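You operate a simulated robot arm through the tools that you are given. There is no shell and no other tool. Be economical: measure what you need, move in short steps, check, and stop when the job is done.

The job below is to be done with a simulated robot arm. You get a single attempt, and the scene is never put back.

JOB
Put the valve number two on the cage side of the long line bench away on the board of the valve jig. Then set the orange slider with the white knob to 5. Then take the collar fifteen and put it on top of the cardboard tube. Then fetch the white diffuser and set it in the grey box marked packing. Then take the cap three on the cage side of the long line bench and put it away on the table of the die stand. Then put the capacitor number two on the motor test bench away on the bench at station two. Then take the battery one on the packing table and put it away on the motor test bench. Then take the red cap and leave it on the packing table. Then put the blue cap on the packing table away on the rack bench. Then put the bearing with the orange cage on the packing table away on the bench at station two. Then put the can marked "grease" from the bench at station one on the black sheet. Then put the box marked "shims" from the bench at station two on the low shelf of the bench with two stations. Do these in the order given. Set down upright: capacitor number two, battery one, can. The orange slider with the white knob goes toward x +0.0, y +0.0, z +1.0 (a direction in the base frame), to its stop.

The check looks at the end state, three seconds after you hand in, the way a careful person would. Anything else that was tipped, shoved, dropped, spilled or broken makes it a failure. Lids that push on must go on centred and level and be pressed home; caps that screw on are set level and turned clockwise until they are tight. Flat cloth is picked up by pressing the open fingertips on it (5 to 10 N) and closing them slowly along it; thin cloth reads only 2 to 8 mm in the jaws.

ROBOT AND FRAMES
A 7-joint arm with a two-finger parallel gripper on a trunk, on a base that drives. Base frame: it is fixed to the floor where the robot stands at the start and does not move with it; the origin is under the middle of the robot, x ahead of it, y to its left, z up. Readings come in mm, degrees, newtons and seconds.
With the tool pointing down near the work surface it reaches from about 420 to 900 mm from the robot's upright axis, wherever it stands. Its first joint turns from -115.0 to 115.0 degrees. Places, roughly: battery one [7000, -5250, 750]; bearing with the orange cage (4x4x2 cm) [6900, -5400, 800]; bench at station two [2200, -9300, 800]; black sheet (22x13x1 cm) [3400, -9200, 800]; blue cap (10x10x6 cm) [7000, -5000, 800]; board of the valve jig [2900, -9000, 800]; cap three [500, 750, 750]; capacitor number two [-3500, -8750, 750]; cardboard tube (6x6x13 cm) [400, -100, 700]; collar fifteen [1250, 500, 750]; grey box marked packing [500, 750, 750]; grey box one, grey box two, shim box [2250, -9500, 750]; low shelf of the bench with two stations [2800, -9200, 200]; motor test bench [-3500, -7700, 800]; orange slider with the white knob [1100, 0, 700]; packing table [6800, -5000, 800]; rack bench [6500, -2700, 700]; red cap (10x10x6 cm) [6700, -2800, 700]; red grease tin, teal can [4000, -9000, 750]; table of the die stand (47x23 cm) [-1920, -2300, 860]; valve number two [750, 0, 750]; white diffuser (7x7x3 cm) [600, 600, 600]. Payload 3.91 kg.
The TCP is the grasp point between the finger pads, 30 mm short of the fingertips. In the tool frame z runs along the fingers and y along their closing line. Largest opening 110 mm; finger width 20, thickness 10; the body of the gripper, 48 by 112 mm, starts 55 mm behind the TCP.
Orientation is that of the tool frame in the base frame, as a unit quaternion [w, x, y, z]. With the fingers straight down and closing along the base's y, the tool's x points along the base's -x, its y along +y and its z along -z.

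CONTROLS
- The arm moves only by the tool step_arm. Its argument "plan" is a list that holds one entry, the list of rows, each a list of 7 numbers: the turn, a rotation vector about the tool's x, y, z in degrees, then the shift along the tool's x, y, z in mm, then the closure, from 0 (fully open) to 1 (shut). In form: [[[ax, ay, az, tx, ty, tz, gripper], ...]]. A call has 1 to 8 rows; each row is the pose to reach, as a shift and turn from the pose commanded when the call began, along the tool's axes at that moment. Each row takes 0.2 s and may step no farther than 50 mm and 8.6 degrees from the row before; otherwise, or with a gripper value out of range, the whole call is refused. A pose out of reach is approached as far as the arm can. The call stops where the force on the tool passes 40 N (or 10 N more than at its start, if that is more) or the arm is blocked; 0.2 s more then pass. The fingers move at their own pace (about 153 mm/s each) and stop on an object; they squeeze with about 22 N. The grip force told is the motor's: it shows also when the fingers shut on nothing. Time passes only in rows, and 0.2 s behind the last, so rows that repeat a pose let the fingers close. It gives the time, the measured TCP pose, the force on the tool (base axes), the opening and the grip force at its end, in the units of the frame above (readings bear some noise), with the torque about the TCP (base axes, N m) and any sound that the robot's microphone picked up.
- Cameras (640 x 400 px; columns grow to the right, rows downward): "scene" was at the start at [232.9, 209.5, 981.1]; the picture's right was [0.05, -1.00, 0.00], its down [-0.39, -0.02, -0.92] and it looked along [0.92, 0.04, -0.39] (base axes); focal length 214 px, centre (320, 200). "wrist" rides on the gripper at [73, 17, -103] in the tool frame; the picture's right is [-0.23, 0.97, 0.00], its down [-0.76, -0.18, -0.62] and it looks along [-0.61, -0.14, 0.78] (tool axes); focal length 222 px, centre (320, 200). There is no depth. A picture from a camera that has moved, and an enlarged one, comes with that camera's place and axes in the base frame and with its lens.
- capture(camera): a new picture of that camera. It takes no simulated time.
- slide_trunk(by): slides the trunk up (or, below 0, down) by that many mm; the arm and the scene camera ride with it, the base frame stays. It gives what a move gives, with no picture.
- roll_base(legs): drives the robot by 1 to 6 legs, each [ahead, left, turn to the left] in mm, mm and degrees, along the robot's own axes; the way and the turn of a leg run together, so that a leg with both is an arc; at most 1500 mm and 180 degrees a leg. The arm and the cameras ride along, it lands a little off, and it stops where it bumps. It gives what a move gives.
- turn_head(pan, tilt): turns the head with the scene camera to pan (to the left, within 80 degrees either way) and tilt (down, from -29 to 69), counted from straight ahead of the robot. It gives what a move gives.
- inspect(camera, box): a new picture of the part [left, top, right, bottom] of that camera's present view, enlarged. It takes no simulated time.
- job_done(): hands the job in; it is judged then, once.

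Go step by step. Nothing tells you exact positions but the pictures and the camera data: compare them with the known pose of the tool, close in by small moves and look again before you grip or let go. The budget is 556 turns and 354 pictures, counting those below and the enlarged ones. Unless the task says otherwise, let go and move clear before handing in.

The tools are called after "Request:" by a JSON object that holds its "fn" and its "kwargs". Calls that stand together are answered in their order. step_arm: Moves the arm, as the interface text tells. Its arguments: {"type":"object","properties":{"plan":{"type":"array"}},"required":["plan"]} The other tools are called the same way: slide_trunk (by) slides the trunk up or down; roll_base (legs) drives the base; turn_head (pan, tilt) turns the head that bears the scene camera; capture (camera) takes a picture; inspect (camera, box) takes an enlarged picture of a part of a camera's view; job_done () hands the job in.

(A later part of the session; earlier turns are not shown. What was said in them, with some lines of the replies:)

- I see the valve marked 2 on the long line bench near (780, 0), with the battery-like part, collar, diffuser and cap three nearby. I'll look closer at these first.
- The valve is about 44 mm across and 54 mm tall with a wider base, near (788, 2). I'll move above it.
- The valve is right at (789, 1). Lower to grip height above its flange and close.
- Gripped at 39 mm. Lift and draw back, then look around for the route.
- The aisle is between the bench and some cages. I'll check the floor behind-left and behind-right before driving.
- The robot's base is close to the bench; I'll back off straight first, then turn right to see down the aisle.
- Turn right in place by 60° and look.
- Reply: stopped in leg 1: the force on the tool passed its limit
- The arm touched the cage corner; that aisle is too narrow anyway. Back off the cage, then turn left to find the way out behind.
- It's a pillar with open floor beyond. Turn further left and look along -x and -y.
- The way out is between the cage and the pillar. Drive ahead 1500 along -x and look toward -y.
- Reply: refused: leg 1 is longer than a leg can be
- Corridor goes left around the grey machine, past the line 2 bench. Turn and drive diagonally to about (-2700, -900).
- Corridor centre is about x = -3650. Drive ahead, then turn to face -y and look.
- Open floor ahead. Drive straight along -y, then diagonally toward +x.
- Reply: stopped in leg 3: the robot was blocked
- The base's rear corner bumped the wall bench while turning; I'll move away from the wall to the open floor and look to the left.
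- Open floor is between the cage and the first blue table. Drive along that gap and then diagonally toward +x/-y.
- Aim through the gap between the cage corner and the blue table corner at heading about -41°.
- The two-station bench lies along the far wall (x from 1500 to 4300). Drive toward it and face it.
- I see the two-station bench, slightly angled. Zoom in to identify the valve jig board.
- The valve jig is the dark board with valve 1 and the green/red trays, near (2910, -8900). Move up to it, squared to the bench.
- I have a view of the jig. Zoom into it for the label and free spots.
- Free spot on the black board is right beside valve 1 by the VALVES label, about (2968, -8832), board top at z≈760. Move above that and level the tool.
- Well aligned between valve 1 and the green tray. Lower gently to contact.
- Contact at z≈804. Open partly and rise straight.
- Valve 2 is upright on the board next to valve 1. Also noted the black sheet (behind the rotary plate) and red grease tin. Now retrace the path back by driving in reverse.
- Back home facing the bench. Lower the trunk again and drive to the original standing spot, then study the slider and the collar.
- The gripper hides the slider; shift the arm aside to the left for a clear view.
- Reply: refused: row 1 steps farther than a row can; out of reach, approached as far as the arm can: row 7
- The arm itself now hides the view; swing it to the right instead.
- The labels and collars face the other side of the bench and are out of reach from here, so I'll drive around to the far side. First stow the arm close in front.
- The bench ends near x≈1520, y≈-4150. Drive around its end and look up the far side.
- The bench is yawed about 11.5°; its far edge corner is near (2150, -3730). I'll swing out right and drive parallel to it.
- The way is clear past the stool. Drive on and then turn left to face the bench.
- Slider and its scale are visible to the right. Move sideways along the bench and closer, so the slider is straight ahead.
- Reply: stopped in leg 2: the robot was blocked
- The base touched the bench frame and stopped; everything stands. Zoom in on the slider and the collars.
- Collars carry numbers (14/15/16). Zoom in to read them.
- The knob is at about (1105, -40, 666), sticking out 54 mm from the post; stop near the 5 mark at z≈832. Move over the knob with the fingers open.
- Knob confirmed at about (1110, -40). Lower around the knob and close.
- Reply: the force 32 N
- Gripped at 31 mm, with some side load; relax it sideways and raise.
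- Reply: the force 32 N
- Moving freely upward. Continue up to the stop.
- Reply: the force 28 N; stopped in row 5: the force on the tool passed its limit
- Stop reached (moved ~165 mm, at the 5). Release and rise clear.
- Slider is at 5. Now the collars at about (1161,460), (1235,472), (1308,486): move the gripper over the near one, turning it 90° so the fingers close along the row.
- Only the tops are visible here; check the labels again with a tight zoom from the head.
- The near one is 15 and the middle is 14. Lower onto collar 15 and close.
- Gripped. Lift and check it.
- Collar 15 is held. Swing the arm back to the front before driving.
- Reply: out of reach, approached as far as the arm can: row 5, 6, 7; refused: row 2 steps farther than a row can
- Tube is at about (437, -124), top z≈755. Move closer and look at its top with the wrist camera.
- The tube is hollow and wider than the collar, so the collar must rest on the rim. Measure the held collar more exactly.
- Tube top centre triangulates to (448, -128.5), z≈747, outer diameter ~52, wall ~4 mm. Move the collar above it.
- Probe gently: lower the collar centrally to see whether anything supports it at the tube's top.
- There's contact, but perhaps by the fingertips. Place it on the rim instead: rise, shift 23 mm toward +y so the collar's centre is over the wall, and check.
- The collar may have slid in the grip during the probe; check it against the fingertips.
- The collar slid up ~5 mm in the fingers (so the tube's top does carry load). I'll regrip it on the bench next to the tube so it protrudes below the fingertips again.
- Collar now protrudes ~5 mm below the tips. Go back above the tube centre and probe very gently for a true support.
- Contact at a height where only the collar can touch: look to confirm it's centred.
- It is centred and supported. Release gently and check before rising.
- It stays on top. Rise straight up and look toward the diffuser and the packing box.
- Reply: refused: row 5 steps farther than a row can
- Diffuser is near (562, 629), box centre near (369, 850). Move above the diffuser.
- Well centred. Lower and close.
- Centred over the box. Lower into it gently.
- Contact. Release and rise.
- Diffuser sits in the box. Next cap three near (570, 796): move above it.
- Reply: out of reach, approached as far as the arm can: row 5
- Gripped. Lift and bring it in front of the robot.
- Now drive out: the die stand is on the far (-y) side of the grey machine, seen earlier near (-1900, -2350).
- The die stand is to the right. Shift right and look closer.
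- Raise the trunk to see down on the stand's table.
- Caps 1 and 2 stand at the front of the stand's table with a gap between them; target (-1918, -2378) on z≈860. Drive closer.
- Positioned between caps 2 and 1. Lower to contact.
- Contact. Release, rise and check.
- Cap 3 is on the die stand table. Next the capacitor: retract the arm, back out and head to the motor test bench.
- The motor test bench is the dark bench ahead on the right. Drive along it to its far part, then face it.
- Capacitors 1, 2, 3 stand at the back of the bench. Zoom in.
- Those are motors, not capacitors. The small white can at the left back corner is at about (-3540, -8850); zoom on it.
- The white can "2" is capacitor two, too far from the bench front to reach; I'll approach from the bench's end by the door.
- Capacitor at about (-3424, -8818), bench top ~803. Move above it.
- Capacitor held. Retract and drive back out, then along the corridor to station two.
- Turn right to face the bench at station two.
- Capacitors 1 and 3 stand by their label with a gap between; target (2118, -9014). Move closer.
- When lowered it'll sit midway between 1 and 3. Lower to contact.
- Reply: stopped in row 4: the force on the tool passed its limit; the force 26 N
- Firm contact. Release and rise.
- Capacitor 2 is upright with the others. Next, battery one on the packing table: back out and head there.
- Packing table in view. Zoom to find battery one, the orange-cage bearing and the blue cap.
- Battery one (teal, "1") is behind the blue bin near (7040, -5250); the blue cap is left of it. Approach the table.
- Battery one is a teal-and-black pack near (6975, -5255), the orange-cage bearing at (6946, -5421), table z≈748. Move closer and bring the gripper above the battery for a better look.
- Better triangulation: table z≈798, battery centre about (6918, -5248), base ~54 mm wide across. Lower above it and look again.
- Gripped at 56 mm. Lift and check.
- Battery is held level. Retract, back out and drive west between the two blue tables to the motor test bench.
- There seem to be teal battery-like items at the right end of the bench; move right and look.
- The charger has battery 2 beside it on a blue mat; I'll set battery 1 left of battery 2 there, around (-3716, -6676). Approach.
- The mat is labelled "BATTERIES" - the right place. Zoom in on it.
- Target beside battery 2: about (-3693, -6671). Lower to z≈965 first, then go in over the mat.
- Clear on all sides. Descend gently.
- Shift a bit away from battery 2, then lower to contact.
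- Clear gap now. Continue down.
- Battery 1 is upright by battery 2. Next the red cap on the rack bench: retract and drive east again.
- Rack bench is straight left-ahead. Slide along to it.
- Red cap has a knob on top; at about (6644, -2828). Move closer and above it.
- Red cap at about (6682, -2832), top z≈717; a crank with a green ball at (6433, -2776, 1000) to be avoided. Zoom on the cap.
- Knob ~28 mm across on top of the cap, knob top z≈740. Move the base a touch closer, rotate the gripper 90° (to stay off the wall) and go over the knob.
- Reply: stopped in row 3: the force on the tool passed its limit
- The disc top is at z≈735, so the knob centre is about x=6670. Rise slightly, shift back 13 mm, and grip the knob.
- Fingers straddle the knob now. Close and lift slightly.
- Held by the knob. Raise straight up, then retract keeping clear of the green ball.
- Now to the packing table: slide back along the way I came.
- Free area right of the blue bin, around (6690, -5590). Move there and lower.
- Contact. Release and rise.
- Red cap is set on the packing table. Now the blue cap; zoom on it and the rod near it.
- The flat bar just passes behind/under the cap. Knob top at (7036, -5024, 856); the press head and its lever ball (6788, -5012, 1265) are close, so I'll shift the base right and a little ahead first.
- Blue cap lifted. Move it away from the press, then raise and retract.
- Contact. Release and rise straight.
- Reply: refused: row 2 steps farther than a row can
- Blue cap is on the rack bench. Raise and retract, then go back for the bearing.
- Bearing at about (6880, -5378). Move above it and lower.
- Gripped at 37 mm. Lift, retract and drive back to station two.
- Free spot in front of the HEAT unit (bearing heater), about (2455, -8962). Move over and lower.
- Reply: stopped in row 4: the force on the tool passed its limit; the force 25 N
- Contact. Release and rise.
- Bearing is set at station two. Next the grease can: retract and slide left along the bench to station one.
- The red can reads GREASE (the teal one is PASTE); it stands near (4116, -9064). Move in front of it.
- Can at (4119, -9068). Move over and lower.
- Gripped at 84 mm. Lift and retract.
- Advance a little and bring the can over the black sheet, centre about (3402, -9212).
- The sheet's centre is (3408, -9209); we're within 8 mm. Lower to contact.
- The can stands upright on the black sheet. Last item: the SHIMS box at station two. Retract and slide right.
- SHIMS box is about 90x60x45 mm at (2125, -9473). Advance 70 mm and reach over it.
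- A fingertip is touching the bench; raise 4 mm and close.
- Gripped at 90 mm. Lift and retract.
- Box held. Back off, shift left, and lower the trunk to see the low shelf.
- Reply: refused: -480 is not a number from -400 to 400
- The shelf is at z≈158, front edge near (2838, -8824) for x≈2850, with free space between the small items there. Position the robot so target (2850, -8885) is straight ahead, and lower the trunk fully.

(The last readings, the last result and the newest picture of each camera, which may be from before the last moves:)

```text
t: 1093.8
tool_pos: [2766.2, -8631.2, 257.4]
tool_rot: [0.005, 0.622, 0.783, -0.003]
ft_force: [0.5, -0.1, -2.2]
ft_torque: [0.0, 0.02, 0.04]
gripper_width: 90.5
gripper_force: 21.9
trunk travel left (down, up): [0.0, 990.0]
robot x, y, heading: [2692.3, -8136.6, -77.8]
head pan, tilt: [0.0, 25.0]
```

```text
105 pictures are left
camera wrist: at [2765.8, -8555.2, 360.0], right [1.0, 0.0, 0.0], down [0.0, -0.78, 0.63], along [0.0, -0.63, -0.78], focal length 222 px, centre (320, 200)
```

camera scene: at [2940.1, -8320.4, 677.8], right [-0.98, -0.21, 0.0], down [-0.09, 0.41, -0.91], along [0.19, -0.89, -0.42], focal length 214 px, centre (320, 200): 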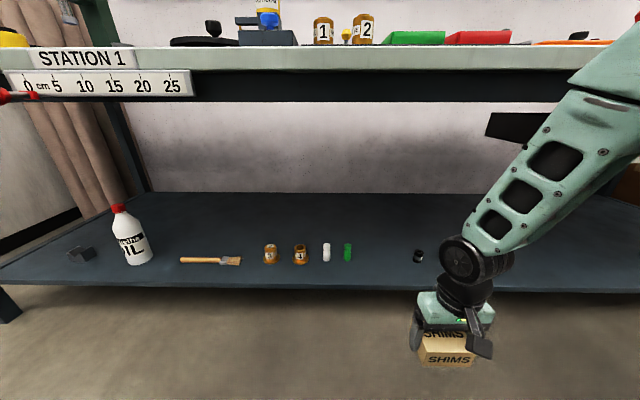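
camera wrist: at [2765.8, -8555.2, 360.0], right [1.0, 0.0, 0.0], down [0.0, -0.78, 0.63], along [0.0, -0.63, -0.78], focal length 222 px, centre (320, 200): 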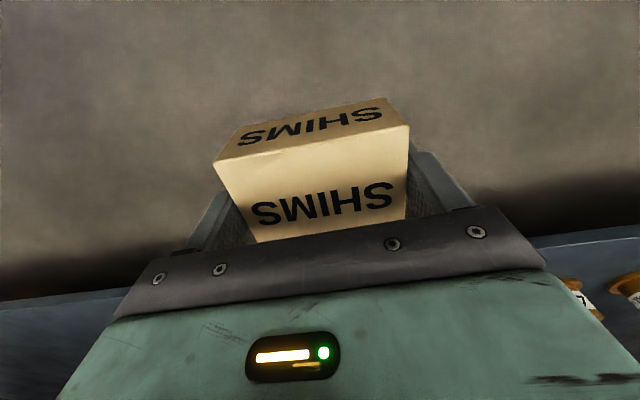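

The arm can work this low. Move the box in over the shelf at z≈257.

Request:
{"fn": "step_arm", "kwargs": {"plan": [[[0, 0, 0, -44, 4, 0, 1], [0, 0, 0, -89, 8, 0, 1], [0, 0, 0, -133, 12, 0, 1], [0, 0, 0, -177, 16, 0, 1]]]}}

Request:
{"fn": "capture", "kwargs": {"camera": "scene"}}

Request:
{"fn": "capture", "kwargs": {"camera": "wrist"}}

```text
t: 1094.8
tool_pos: [2821.2, -8800.4, 259.1]
tool_rot: [0.005, 0.623, 0.782, -0.003]
ft_force: [0.0, -1.1, -2.3]
ft_torque: [0.03, 0.02, 0.0]
gripper_width: 90.3
gripper_force: 21.9
trunk travel left (down, up): [0.0, 990.0]
robot x, y, heading: [2690.6, -8133.3, -77.9]
head pan, tilt: [0.0, 25.0]
```

```text
104 pictures are left
camera scene: at [2940.1, -8320.4, 677.8], right [-0.98, -0.21, 0.0], down [-0.09, 0.41, -0.91], along [0.19, -0.89, -0.42], focal length 214 px, centre (320, 200)
```

scene: 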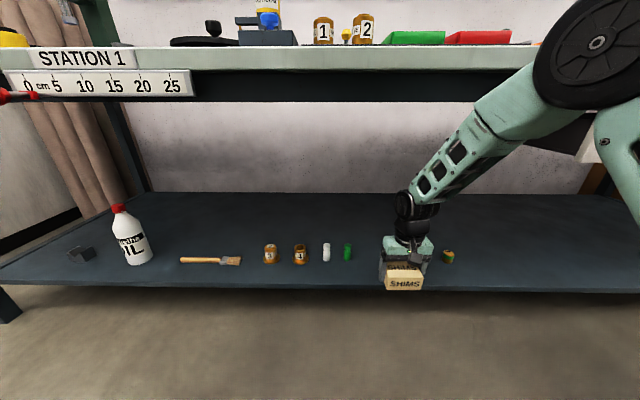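

```text
103 pictures are left
camera wrist: at [2821.1, -8724.8, 361.6], right [1.0, 0.0, 0.0], down [0.0, -0.78, 0.63], along [0.0, -0.63, -0.78], focal length 222 px, centre (320, 200)
```

wrist: 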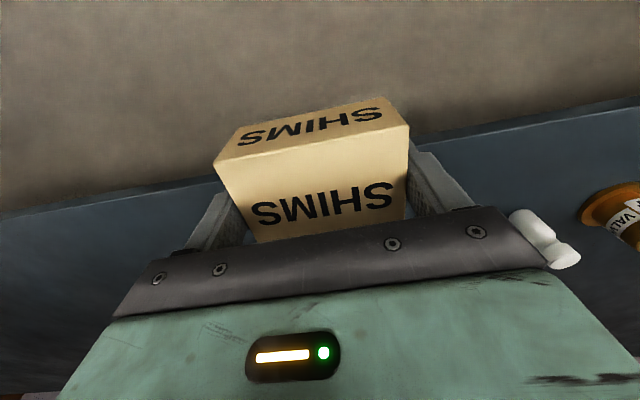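

Clearances are fine; continue inward to about (2853, -8903).

Request:
{"fn": "step_arm", "kwargs": {"plan": [[[0, 0, 0, -36, 3, 0, 1], [0, 0, 0, -72, 5, 5, 1], [0, 0, 0, -108, 8, 10, 1]]]}}

Request:
{"fn": "capture", "kwargs": {"camera": "scene"}}

Request:
{"fn": "capture", "kwargs": {"camera": "wrist"}}

```text
t: 1095.6
tool_pos: [2854.1, -8906.1, 251.8]
tool_rot: [0.005, 0.622, 0.783, -0.002]
ft_force: [-0.5, 1.2, -1.8]
ft_torque: [0.0, -0.02, -0.02]
gripper_width: 90.3
gripper_force: 22.2
trunk travel left (down, up): [0.0, 990.0]
robot x, y, heading: [2690.3, -8134.1, -77.7]
head pan, tilt: [0.0, 25.0]
```

```text
102 pictures are left
camera scene: at [2940.1, -8320.4, 677.8], right [-0.98, -0.21, 0.0], down [-0.09, 0.41, -0.91], along [0.19, -0.89, -0.42], focal length 214 px, centre (320, 200)
```

scene: 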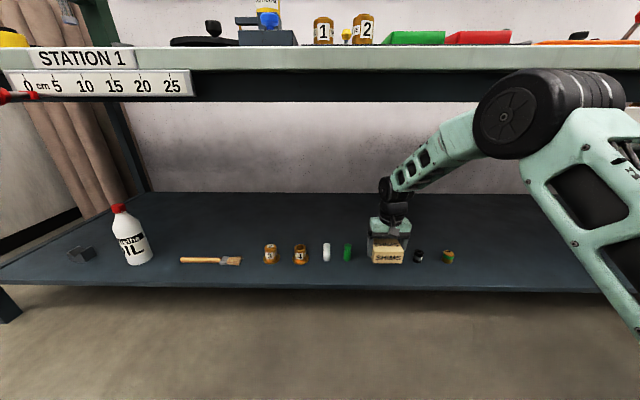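

```text
101 pictures are left
camera wrist: at [2854.2, -8829.4, 354.8], right [1.0, 0.0, 0.0], down [0.0, -0.78, 0.63], along [0.0, -0.63, -0.78], focal length 222 px, centre (320, 200)
```

wrist: 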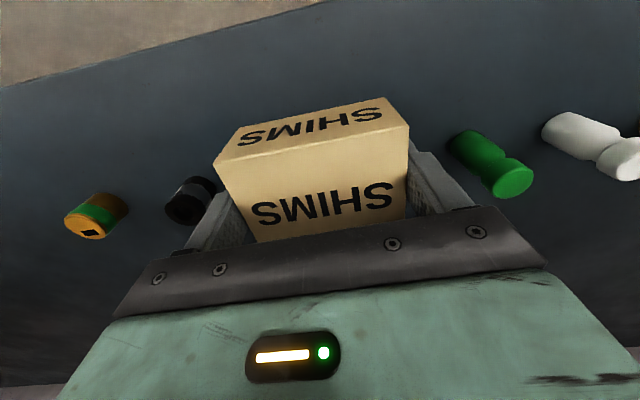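

Clear on both sides. Lower to contact.

Request:
{"fn": "step_arm", "kwargs": {"plan": [[[0, 0, 0, 0, 0, 25, 1], [0, 0, 0, 0, 0, 40, 1], [0, 0, 0, 0, 0, 48, 1], [0, 0, 0, 0, 0, 52, 1]]]}}

```text
t: 1096.4
tool_pos: [2856.5, -8907.4, 210.1]
tool_rot: [0.007, 0.623, 0.782, -0.005]
ft_force: [-2.2, 9.0, 19.1]
ft_torque: [0.21, 1.04, -0.43]
gripper_width: 90.0
gripper_force: 21.8
trunk travel left (down, up): [0.0, 990.0]
robot x, y, heading: [2690.6, -8134.4, -77.9]
head pan, tilt: [0.0, 25.0]
stopped in row 4: the force on the tool passed its limit (the readings are from after the stop); the commanded pose is now the measured one
```

Contact. Look before releasing.

Request:
{"fn": "inspect", "kwargs": {"camera": "scene", "box": [300, 170, 480, 310]}}

```text
2.86 times, centred on (390, 240) of scene
camera zoom: at [2940.0, -8319.8, 678.1], right [-0.98, -0.21, 0.0], down [-0.09, 0.41, -0.91], along [0.19, -0.89, -0.42], focal length 613 px, centre (120, 86)
```

zoom: 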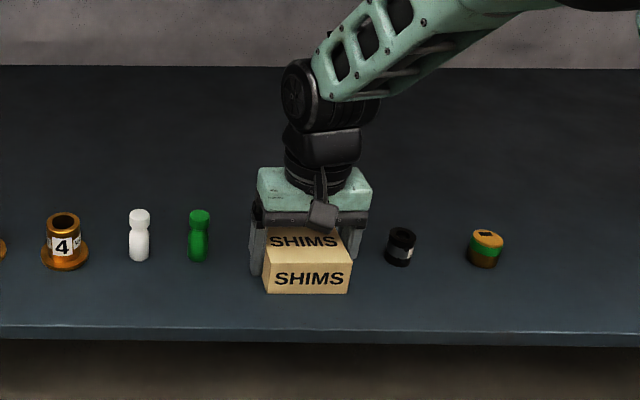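

Resting on the shelf. Release slightly, rise a little and withdraw.

Request:
{"fn": "step_arm", "kwargs": {"plan": [[[0, 0, 0, 0, 0, 0, 0.13], [0, 0, 0, 0, 0, 0, 0.05], [0, 0, 0, 0, 0, -2, 0.05], [0, 0, 0, 0, 0, -30, 0.05], [0, 0, 0, 0, 0, -65, 0.05], [0, 0, 0, 40, 0, -70, 0.05], [0, 0, 0, 85, 0, -70, 0.05], [0, 0, 0, 130, 0, -70, 0.05]]]}}

Request:
{"fn": "inspect", "kwargs": {"camera": "scene", "box": [300, 170, 480, 310]}}

```text
t: 1098.2
tool_pos: [2828.0, -8779.6, 276.9]
tool_rot: [0.006, 0.622, 0.783, -0.003]
ft_force: [-0.6, -0.7, 0.0]
ft_torque: [-0.03, 0.01, 0.01]
gripper_width: 104.3
gripper_force: 0.1
trunk travel left (down, up): [0.0, 990.0]
robot x, y, heading: [2686.2, -8132.3, -77.8]
head pan, tilt: [0.0, 25.0]
```

```text
2.86 times, centred on (390, 240) of scene
camera zoom: at [2940.1, -8320.3, 677.7], right [-0.98, -0.21, 0.0], down [-0.09, 0.41, -0.91], along [0.19, -0.89, -0.42], focal length 613 px, centre (120, 86)
```

zoom: 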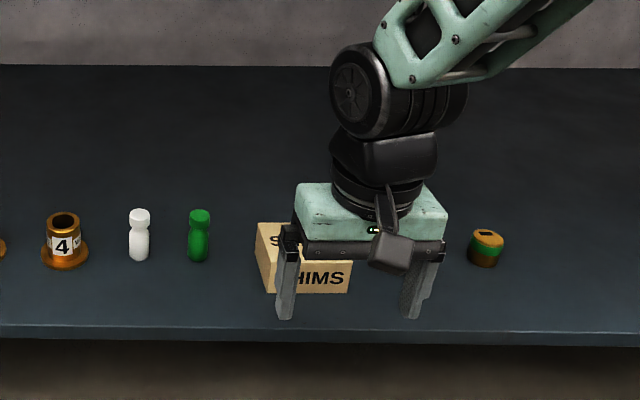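

Request:
{"fn": "step_arm", "kwargs": {"plan": [[[0, 0, 0, 45, 0, 0, 0.05], [0, 0, 0, 90, 0, 0, 0.05], [0, 0, 0, 135, 0, 0, 0.05], [0, 0, 0, 175, 0, 0, 0.05]]]}}

Request:
{"fn": "roll_base", "kwargs": {"legs": [[-300, 0, 0]]}}

Request:
{"fn": "slide_trunk", "kwargs": {"by": 400}}

Request:
{"fn": "capture", "kwargs": {"camera": "scene"}}

```text
t: 1099.2
tool_pos: [2785.7, -8607.2, 274.6]
tool_rot: [0.007, 0.623, 0.782, -0.004]
ft_force: [-0.5, -1.1, 0.2]
ft_torque: [0.02, -0.02, -0.01]
gripper_width: 104.5
gripper_force: 0.1
trunk travel left (down, up): [0.0, 990.0]
robot x, y, heading: [2693.6, -8133.5, -77.7]
head pan, tilt: [0.0, 25.0]
```

```text
t: 1101.2
tool_pos: [2724.2, -8311.9, 275.2]
tool_rot: [0.007, 0.621, 0.783, -0.004]
ft_force: [0.1, 1.2, 0.3]
ft_torque: [0.01, 0.01, -0.01]
gripper_width: 104.1
gripper_force: 0.0
trunk travel left (down, up): [0.0, 990.0]
robot x, y, heading: [2628.8, -7839.4, -77.5]
head pan, tilt: [0.0, 25.0]
```

```text
t: 1105.1
tool_pos: [2724.1, -8312.8, 676.3]
tool_rot: [0.007, 0.621, 0.784, -0.004]
ft_force: [0.6, 0.3, -0.2]
ft_torque: [0.04, -0.02, -0.01]
gripper_width: 104.7
gripper_force: 0.1
trunk travel left (down, up): [-400.0, 590.0]
robot x, y, heading: [2629.8, -7842.8, -77.5]
head pan, tilt: [0.0, 25.0]
```

```text
98 pictures are left
camera scene: at [2876.4, -8025.4, 1077.7], right [-0.98, -0.21, 0.0], down [-0.09, 0.41, -0.91], along [0.19, -0.89, -0.42], focal length 214 px, centre (320, 200)
```

scene: 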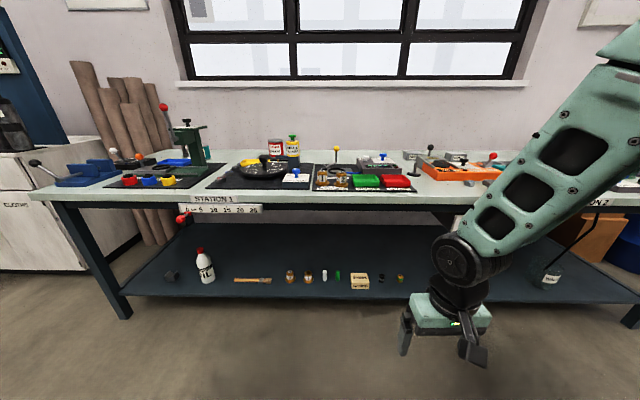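

All the items are in their places as far as I can see, the SHIMS box stands on the low shelf, and the arm is clear. I'm handing the job in.

Request:
{"fn": "job_done", "kwargs": {}}

```text
The job is handed in.
```

All twelve tasks were carried out in the order given, and the job is handed in. I saw each placement right after I made it, but did not drive back to re-check the earlier ones. Things to know:

- **Contacts while driving:** the gripper brushed a cage near the long line bench. The base bumped the wall bench beside the first blue table and the frame of the long line bench. I saw nothing tip or move.
- **Collar fifteen:** the tube looks hollow and wider than the collar. The collar rested at the centre of its top when I let go, but I took no picture after drawing the gripper away.
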